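You operate a simulated robot arm through the tools that you are given. There is no shell and no other tool. Be economical: measure what you need, move in short steps, check, and stop when the job is done.

Carry out the task below with a simulated robot arm. There is one attempt and no reset: what you move stays moved.

TASK
Turn the stirrer dial to 2.
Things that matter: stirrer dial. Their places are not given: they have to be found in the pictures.

It is judged by the outcome, as a careful person would: the job done as asked, and still so three seconds after it is handed in. It fails if anything else is knocked over, pushed out of place, dropped, spilled or broken.

THE ROBOT
A 7-joint arm with a two-finger parallel gripper, fixed in place. Base frame: the origin is at the foot of the arm, x ahead of it, y to its left, z up. Lengths are in mm, angles in rad, forces in N, time in s.
Its first joint turns from -1.152 to 1.152 rad. Payload 2.5 kg.
Tool frame: the origin (TCP) lies between the finger pads and is the grasp point; the fingertips stand 23 mm ahead of it; z points along the fingers, y is the line along which they close. The gripper opens to 94 mm. The fingers are 38 mm wide and 10 mm thick; the gripper's body (54 by 96 mm) begins 39 mm behind the TCP.
Orientation is that of the tool frame in the base frame, as a unit quaternion [w, x, y, z]. With the fingers straight down and closing along the base's y, the tool's x points along the base's -x, its y along +y and its z along -z.

THE INTERFACE
- The arm moves only by the tool play_rows. Its argument "commands" is text: rows parted by semicolons, each of 7 numbers parted by spaces: the turn, a rotation vector about the tool's x, y, z in degrees, then the shift along the tool's x, y, z in mm, then the opening, from 0 (shut) to 1 (fully open). In form: ax ay az tx ty tz grip; .... A call has 1 to 20 rows; each row shifts and turns the commanded pose from where the row before left it, along the tool's axes as they then stand. A row lasts 0.2 s, in which the tool goes at most 50 mm and 0.15 rad; a call with a longer step from one row to the next is refused whole, and so is a gripper value outside its range. A pose out of reach is approached as far as the arm can. The call stops where the force on the tool passes 40 N (or 10 N more than at its start, if that is more) or the arm is blocked; 0.2 s more then pass. The fingers move at their own pace (about 108 mm/s each) and stop on an object; they squeeze with about 38 N. The grip force told is the motor's: it shows also when the fingers shut on nothing. Time passes only in rows, and 0.2 s behind the last, so rows that do not move let the fingers close. It gives the time, the measured TCP pose, the force on the tool (base axes), the opening and the grip force at its end, in the units of the frame above (readings bear some noise).
- Cameras (640 x 400 px; columns grow to the right, rows downward): "scene" is fixed at [115.4, -399.2, 562.9]; the picture's right is [0.87, -0.49, 0.00], its down [-0.19, -0.34, -0.92] and it looks along [0.45, 0.80, -0.39] (base axes); focal length 363 px, centre (320, 200). "wrist" rides on the gripper at [-39, 0, -44] in the tool frame; the picture's right is [0.00, -1.00, 0.00], its down [0.97, 0.00, -0.24] and it looks along [0.24, 0.00, 0.97] (tool axes); focal length 218 px, centre (320, 200).
- capture(camera): a new picture of that camera. No time passes.
- point_at(camera, pixels): for up to 12 pixels [column, row] of the newest picture of that camera ("zoom" is the newest enlarged one), the place [x, y, z] in the base frame of the surface seen there, good to about 3 mm. No time passes.
- zoom(camera, box): a new picture of the part [left, top, right, bottom] of that camera's present view, enlarged. No time passes.
- job_done(): hands the job in; it is judged then, once.

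Work in short steps. Measure before you move; look again where a grasp or a placing could have gone wrong, and mend it. You have 60 turns and 24 pictures in all, the two below and enlarged ones among them. Open the gripper and draw the arm clear of the work before you hand the job in, unless the task says otherwise; then end with one line.

The tools are called after "Request:" as name(argument=value, ...) on one line, values as JSON. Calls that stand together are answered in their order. play_rows: Moves the arm, as the interface text tells. Its arguments: {"type":"object","properties":{"commands":{"type":"string"}},"required":["commands"]} The other tools are called the same way: capture (camera) takes a picture; point_at (camera, pixels) gives the place of the surface under pixels of a picture; zoom (camera, box) takes an enlarged picture of a part of a camera's view; job_done () hands the job in.

At the start:

```text
clock: 0.0
tcp_pos: [432.6, 92.0, 322.2]
orientation: [0.0, 0.0, 1.0, 0.0]
force: [0.0, -0.3, 0.0]
opening: 94.0
finger_force: 0.1
```

scene: 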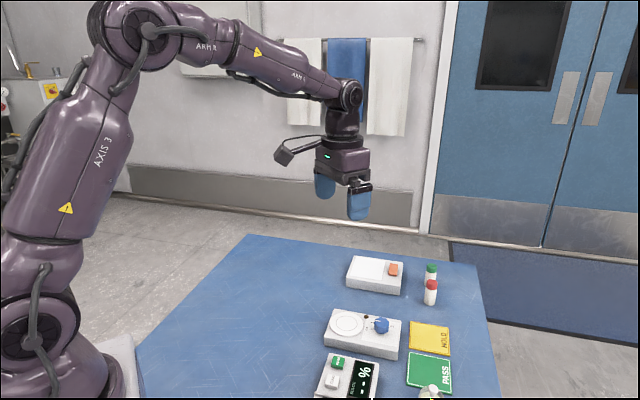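
wrist: 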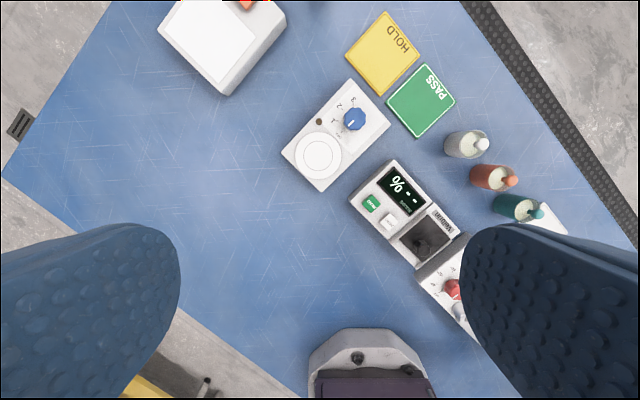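

The stirrer seems to be the white box with a round plate and blue dial, at wrist (354,119). I zoom in on it from both cameras.

Request:
zoom(camera="wrist", box=[280, 70, 400, 195])

Request:
zoom(camera="scene", box=[310, 295, 420, 370])

Request:
point_at(camera="wrist", pixels=[[354, 119], [318, 156], [350, 80], [390, 122], [320, 192], [283, 153], [361, 111], [346, 127]])

```text
3.20 times, centred on (340, 132) of wrist
```

zoom: 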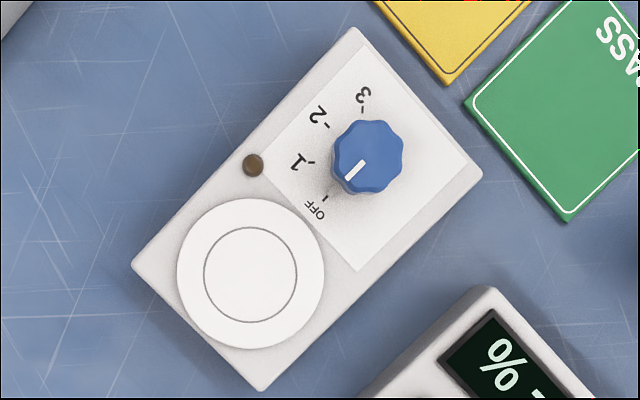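

```text
5.33 times, centred on (365, 332) of scene
```

zoom: 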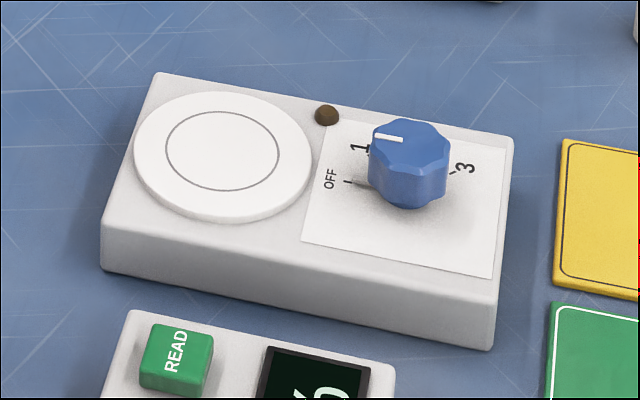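

```text
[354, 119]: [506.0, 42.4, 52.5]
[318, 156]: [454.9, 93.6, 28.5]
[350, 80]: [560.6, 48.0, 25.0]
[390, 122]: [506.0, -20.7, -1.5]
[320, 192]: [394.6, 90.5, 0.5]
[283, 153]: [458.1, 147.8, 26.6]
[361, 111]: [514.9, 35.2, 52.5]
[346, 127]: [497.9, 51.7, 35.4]
```

The dial's pointer is between OFF and 1. The wrist depths look doubtful (below the table), so I cross-check them with the scene camera.

Request:
point_at(camera="zoom", pixels=[[410, 150], [388, 138], [440, 185], [222, 150], [330, 230], [480, 265], [490, 300], [60, 150], [350, 130], [225, 345], [445, 145], [409, 125]])

Request:
point_at(camera="wrist", pixels=[[354, 119], [250, 200], [320, 155], [200, 150]])

```text
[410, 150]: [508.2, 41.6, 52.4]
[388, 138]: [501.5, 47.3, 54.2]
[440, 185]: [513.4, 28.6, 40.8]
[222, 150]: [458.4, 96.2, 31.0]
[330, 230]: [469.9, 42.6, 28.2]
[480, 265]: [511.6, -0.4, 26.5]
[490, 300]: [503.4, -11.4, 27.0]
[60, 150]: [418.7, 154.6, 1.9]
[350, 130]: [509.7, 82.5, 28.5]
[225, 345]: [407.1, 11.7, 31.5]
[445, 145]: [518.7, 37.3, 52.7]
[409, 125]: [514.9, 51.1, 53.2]
```

```text
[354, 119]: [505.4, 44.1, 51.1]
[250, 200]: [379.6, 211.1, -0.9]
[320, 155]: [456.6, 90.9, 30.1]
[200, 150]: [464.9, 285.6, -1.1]
```

The cameras agree by triangulation: table z≈0, box top about 28, dial top about 52.5, dial axis about (508, 43). The printed ticks are 45° apart, and the pointer sits at OFF. Setting 2 is therefore 90° clockwise from above, which is +90° about tool z. I move above the dial, pre-turned −45°.

Request:
play_rows(commands="0 0 0 -25.1 -16.3 0 0.6; 0 0 0 -25.1 -16.3 0 0.6; 0 0 0 -25.2 -16.4 0 0.6; 0 0 -7.5 0 0 0 0.6; 0 0 -7.5 0 0 0 0.6; 0 0 -7.5 0 0 0 0.6; 0 0 -7.5 0 0 0 0.6; 0 0 -7.5 0 0 0 0.6; 0 0 -7.5 0 0 0 0.6; 0 0 0 0 0 36 0.6; 0 0 0 0 0 36 0.6; 0 0 0 0 0 36 0.6; 0 0 0 0 0 36 0.6; 0 0 0 0 0 36 0.6; 0 0 0 0 0 0 0.6")

Request:
capture(camera="wrist")

Request:
capture(camera="scene")

```text
clock: 3.2
tcp_pos: [508.0, 43.3, 141.6]
orientation: [0.0, -0.382, 0.924, 0.0]
force: [0.6, 0.5, -0.6]
opening: 56.7
finger_force: 0.0
```

```text
19 pictures are left
```

wrist: 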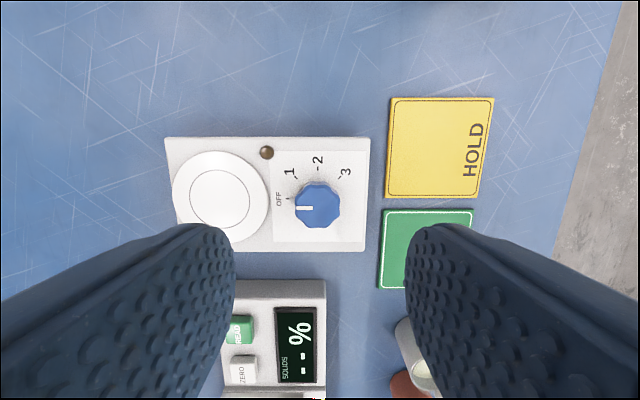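

```text
18 pictures are left
```

scene: 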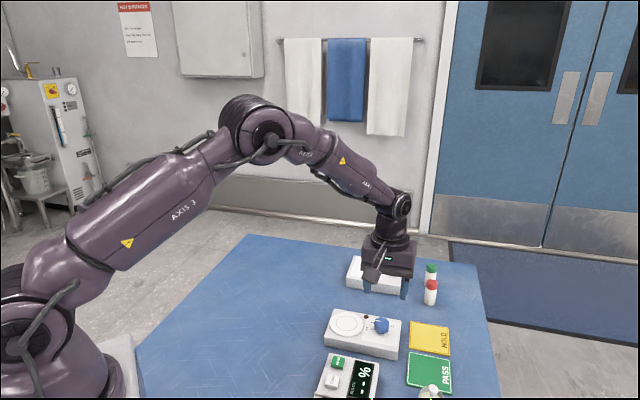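

In the wrist view the pointer is at OFF and the ticks are at 45° steps, as computed. I zoom in on the dial to refine its centre.

Request:
zoom(camera="wrist", box=[260, 150, 380, 250])

Request:
point_at(camera="wrist", pixels=[[318, 206], [300, 206], [336, 206], [318, 189], [318, 222], [355, 200], [260, 240], [220, 200], [140, 200]])

```text
4.00 times, centred on (320, 200) of wrist
```

zoom: 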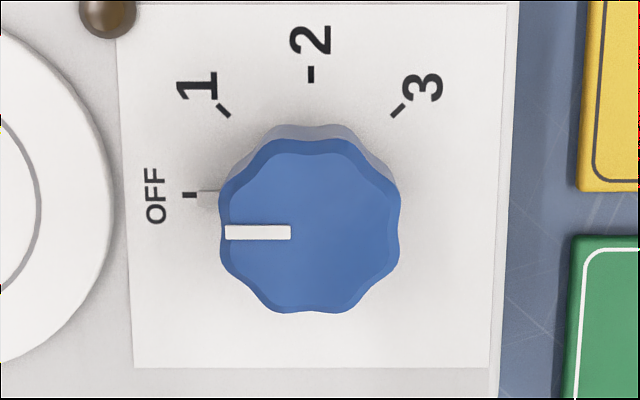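

```text
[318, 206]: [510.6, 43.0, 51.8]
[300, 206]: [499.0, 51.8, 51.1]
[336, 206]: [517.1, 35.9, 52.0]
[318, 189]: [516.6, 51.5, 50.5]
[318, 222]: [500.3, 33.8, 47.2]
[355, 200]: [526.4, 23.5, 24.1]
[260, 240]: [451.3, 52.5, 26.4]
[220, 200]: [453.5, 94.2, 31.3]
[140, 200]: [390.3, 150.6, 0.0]
```

The dial face centre is at (317.5, 206.3) against an expected (320, 209), so I shift about 1.5 mm and go down. The tips will stop about 5 mm above the box top.

Request:
play_rows(commands="0 0 0 -1.3 1.5 0 0.6; 0 0 0 0 0 30 0.6; 0 0 0 0 0 25 0.6; 0 0 0 0 0 15 0.6; 0 0 0 0 0 10 0.6; 0 0 0 0 0 5 0.6; 0 0 0 0 0 0 0.6")

Request:
capture(camera="wrist")

Request:
zoom(camera="scene", box=[310, 280, 450, 370])

```text
clock: 4.8
tcp_pos: [508.3, 44.9, 57.6]
orientation: [0.001, -0.383, 0.924, 0.0]
force: [0.0, 0.0, 0.8]
opening: 56.3
finger_force: 0.1
```

```text
16 pictures are left
```

wrist: 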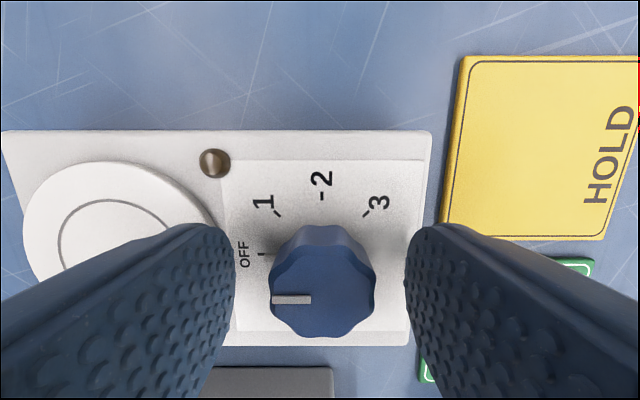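

```text
4.44 times, centred on (380, 325) of scene
```

zoom: 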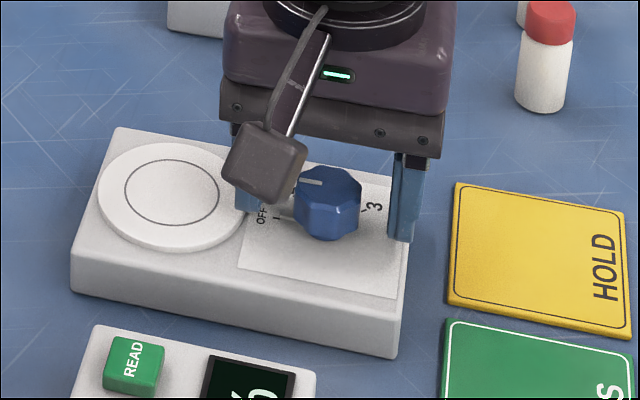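

The dial lies centred between the fingers at (322, 297). I close on it.

Request:
play_rows(commands="0 0 0 0 0 0 0.4; 0 0 0 0 0 0 0.2; 0 0 0 0 0 0 0.2; 0 0 0 0 0 0 0.2")

```text
clock: 5.8
tcp_pos: [507.8, 43.5, 56.8]
orientation: [0.001, -0.383, 0.924, -0.001]
force: [10.5, -3.9, -7.6]
opening: 29.8
finger_force: 45.3
```

The grip holds at 29.8 mm, with a side force of about 10 N along −tool y. I relieve that with a 1 mm shift.

Request:
play_rows(commands="0 0 0 0 -0.8 0 0.2; 0 0 0 0 0 0 0.2")

```text
clock: 6.4
tcp_pos: [507.3, 43.4, 57.0]
orientation: [0.0, -0.382, 0.924, 0.0]
force: [-0.1, -4.2, -3.0]
opening: 29.6
finger_force: 44.9
```

The force has dropped. I turn the first 45°.

Request:
play_rows(commands="0 0 5 0 0 0 0.2; 0 0 5 0 0 0 0.2; 0 0 5 0 0 0 0.2; 0 0 5 0 0 0 0.2; 0 0 5 0 0 0 0.2; 0 0 5 0 0 0 0.2; 0 0 5 0 0 0 0.2; 0 0 5 0 0 0 0.2; 0 0 5 0 0 0 0.2; 0 0 0 0 0 0 0.2")

Request:
capture(camera="wrist")

```text
clock: 8.6
tcp_pos: [507.5, 43.7, 57.4]
orientation: [0.0, 0.001, 1.0, -0.001]
force: [-2.0, -8.5, 5.2]
opening: 29.7
finger_force: 45.1
```

```text
14 pictures are left
```

wrist: 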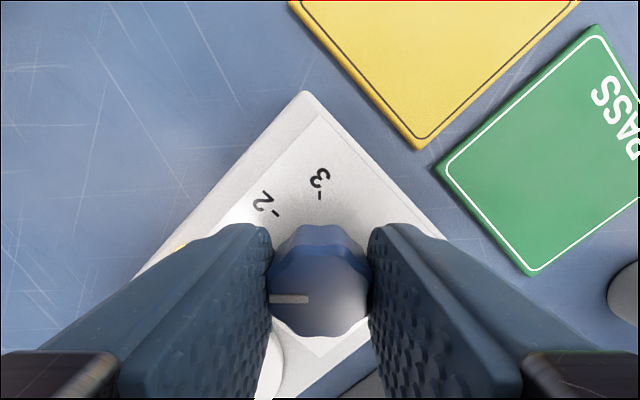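

The pointer is still along the tool's y axis, so the dial turned with the gripper and the box stayed put. The lamp appears to glow. I turn the other 45°.

Request:
play_rows(commands="0 0 5 0 0 0 0.2; 0 0 5 0 0 0 0.2; 0 0 5 0 0 0 0.2; 0 0 5 0 0 0 0.2; 0 0 5 0 0 0 0.2; 0 0 5 0 0 0 0.2; 0 0 5 0 0 0 0.2; 0 0 5 0 0 0 0.2; 0 0 5 0 0 0 0.2; 0 0 0 0 0 0 0.2")

Request:
capture(camera="wrist")

```text
clock: 10.8
tcp_pos: [507.8, 43.2, 57.3]
orientation: [-0.003, 0.384, 0.924, -0.002]
force: [-17.8, -17.0, 9.4]
opening: 29.6
finger_force: 44.9
```

```text
13 pictures are left
```

wrist: 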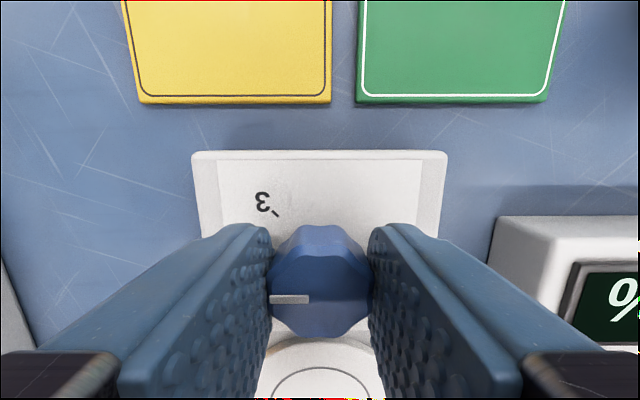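

The pointer followed the full 90°. The force is about 24 N along −tool y, so I relieve it, then open gently and rise.

Request:
play_rows(commands="0 0 0 0 -0.8 0 0.2; 0 0 0 0 -0.8 0 0.2; 0 0 0 0 0 0 0.2")

Request:
play_rows(commands="0 0 0 0 0 0 0.4; 0 0 0 0 0 0 0.6; 0 0 0 0 0 0 0.6; 0 0 0 0 0 -15 0.6; 0 0 0 0 0 -30 0.6; 0 0 0 0 0 -40 0.6; 0 0 0 0 0 0 0.6")

Request:
zoom(camera="wrist", box=[240, 130, 400, 260])

```text
clock: 11.6
tcp_pos: [507.3, 44.2, 57.8]
orientation: [0.002, 0.382, 0.924, 0.0]
force: [5.3, -9.2, -15.0]
opening: 29.6
finger_force: 45.2
```

```text
clock: 13.2
tcp_pos: [507.3, 43.2, 144.4]
orientation: [0.0, 0.383, 0.924, 0.0]
force: [-0.6, 0.3, 0.1]
opening: 56.4
finger_force: 0.0
```

```text
3.08 times, centred on (320, 195) of wrist
```

zoom: 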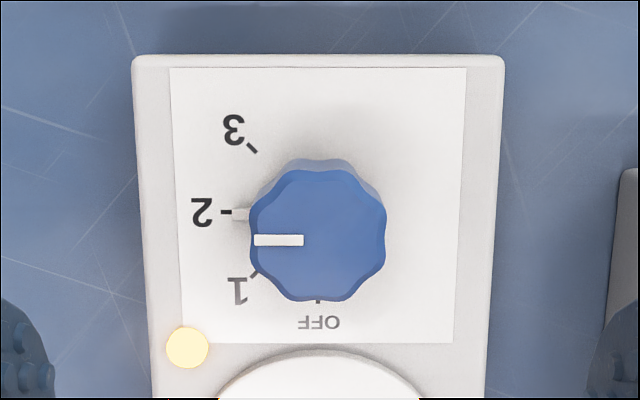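

The skirt pointer lines up with the 2 tick at (225, 212) and the lamp is lit. I back the arm off and check the scene.

Request:
play_rows(commands="0 0 0 0 0 -40 0.6; 0 0 0 0 0 -40 0.6; 0 0 0 0 0 -40 0.6; 0 0 0 0 0 -40 0.6; 0 0 0 0 0 0 0.6")

Request:
capture(camera="scene")

```text
clock: 14.4
tcp_pos: [508.6, 41.7, 304.4]
orientation: [0.0, 0.382, 0.924, 0.0]
force: [-0.1, -0.4, 0.6]
opening: 56.6
finger_force: 0.0
```

```text
11 pictures are left
```

scene: 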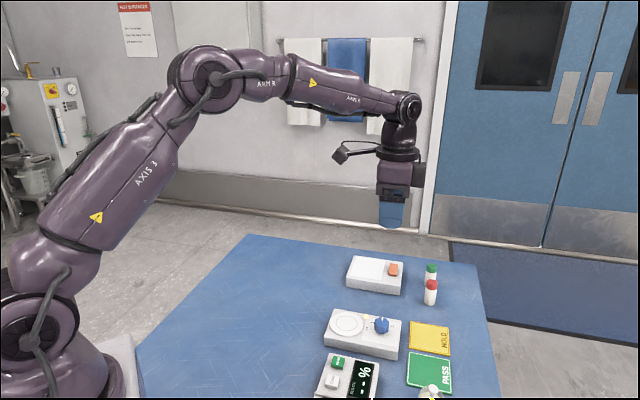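

Nothing else has moved and the arm is clear, so I hand the job in.

Request:
job_done()

```text
The job is handed in.
```

The stirrer dial is turned to 2 with its lamp lit, the gripper is open and clear, and nothing else in view was moved.
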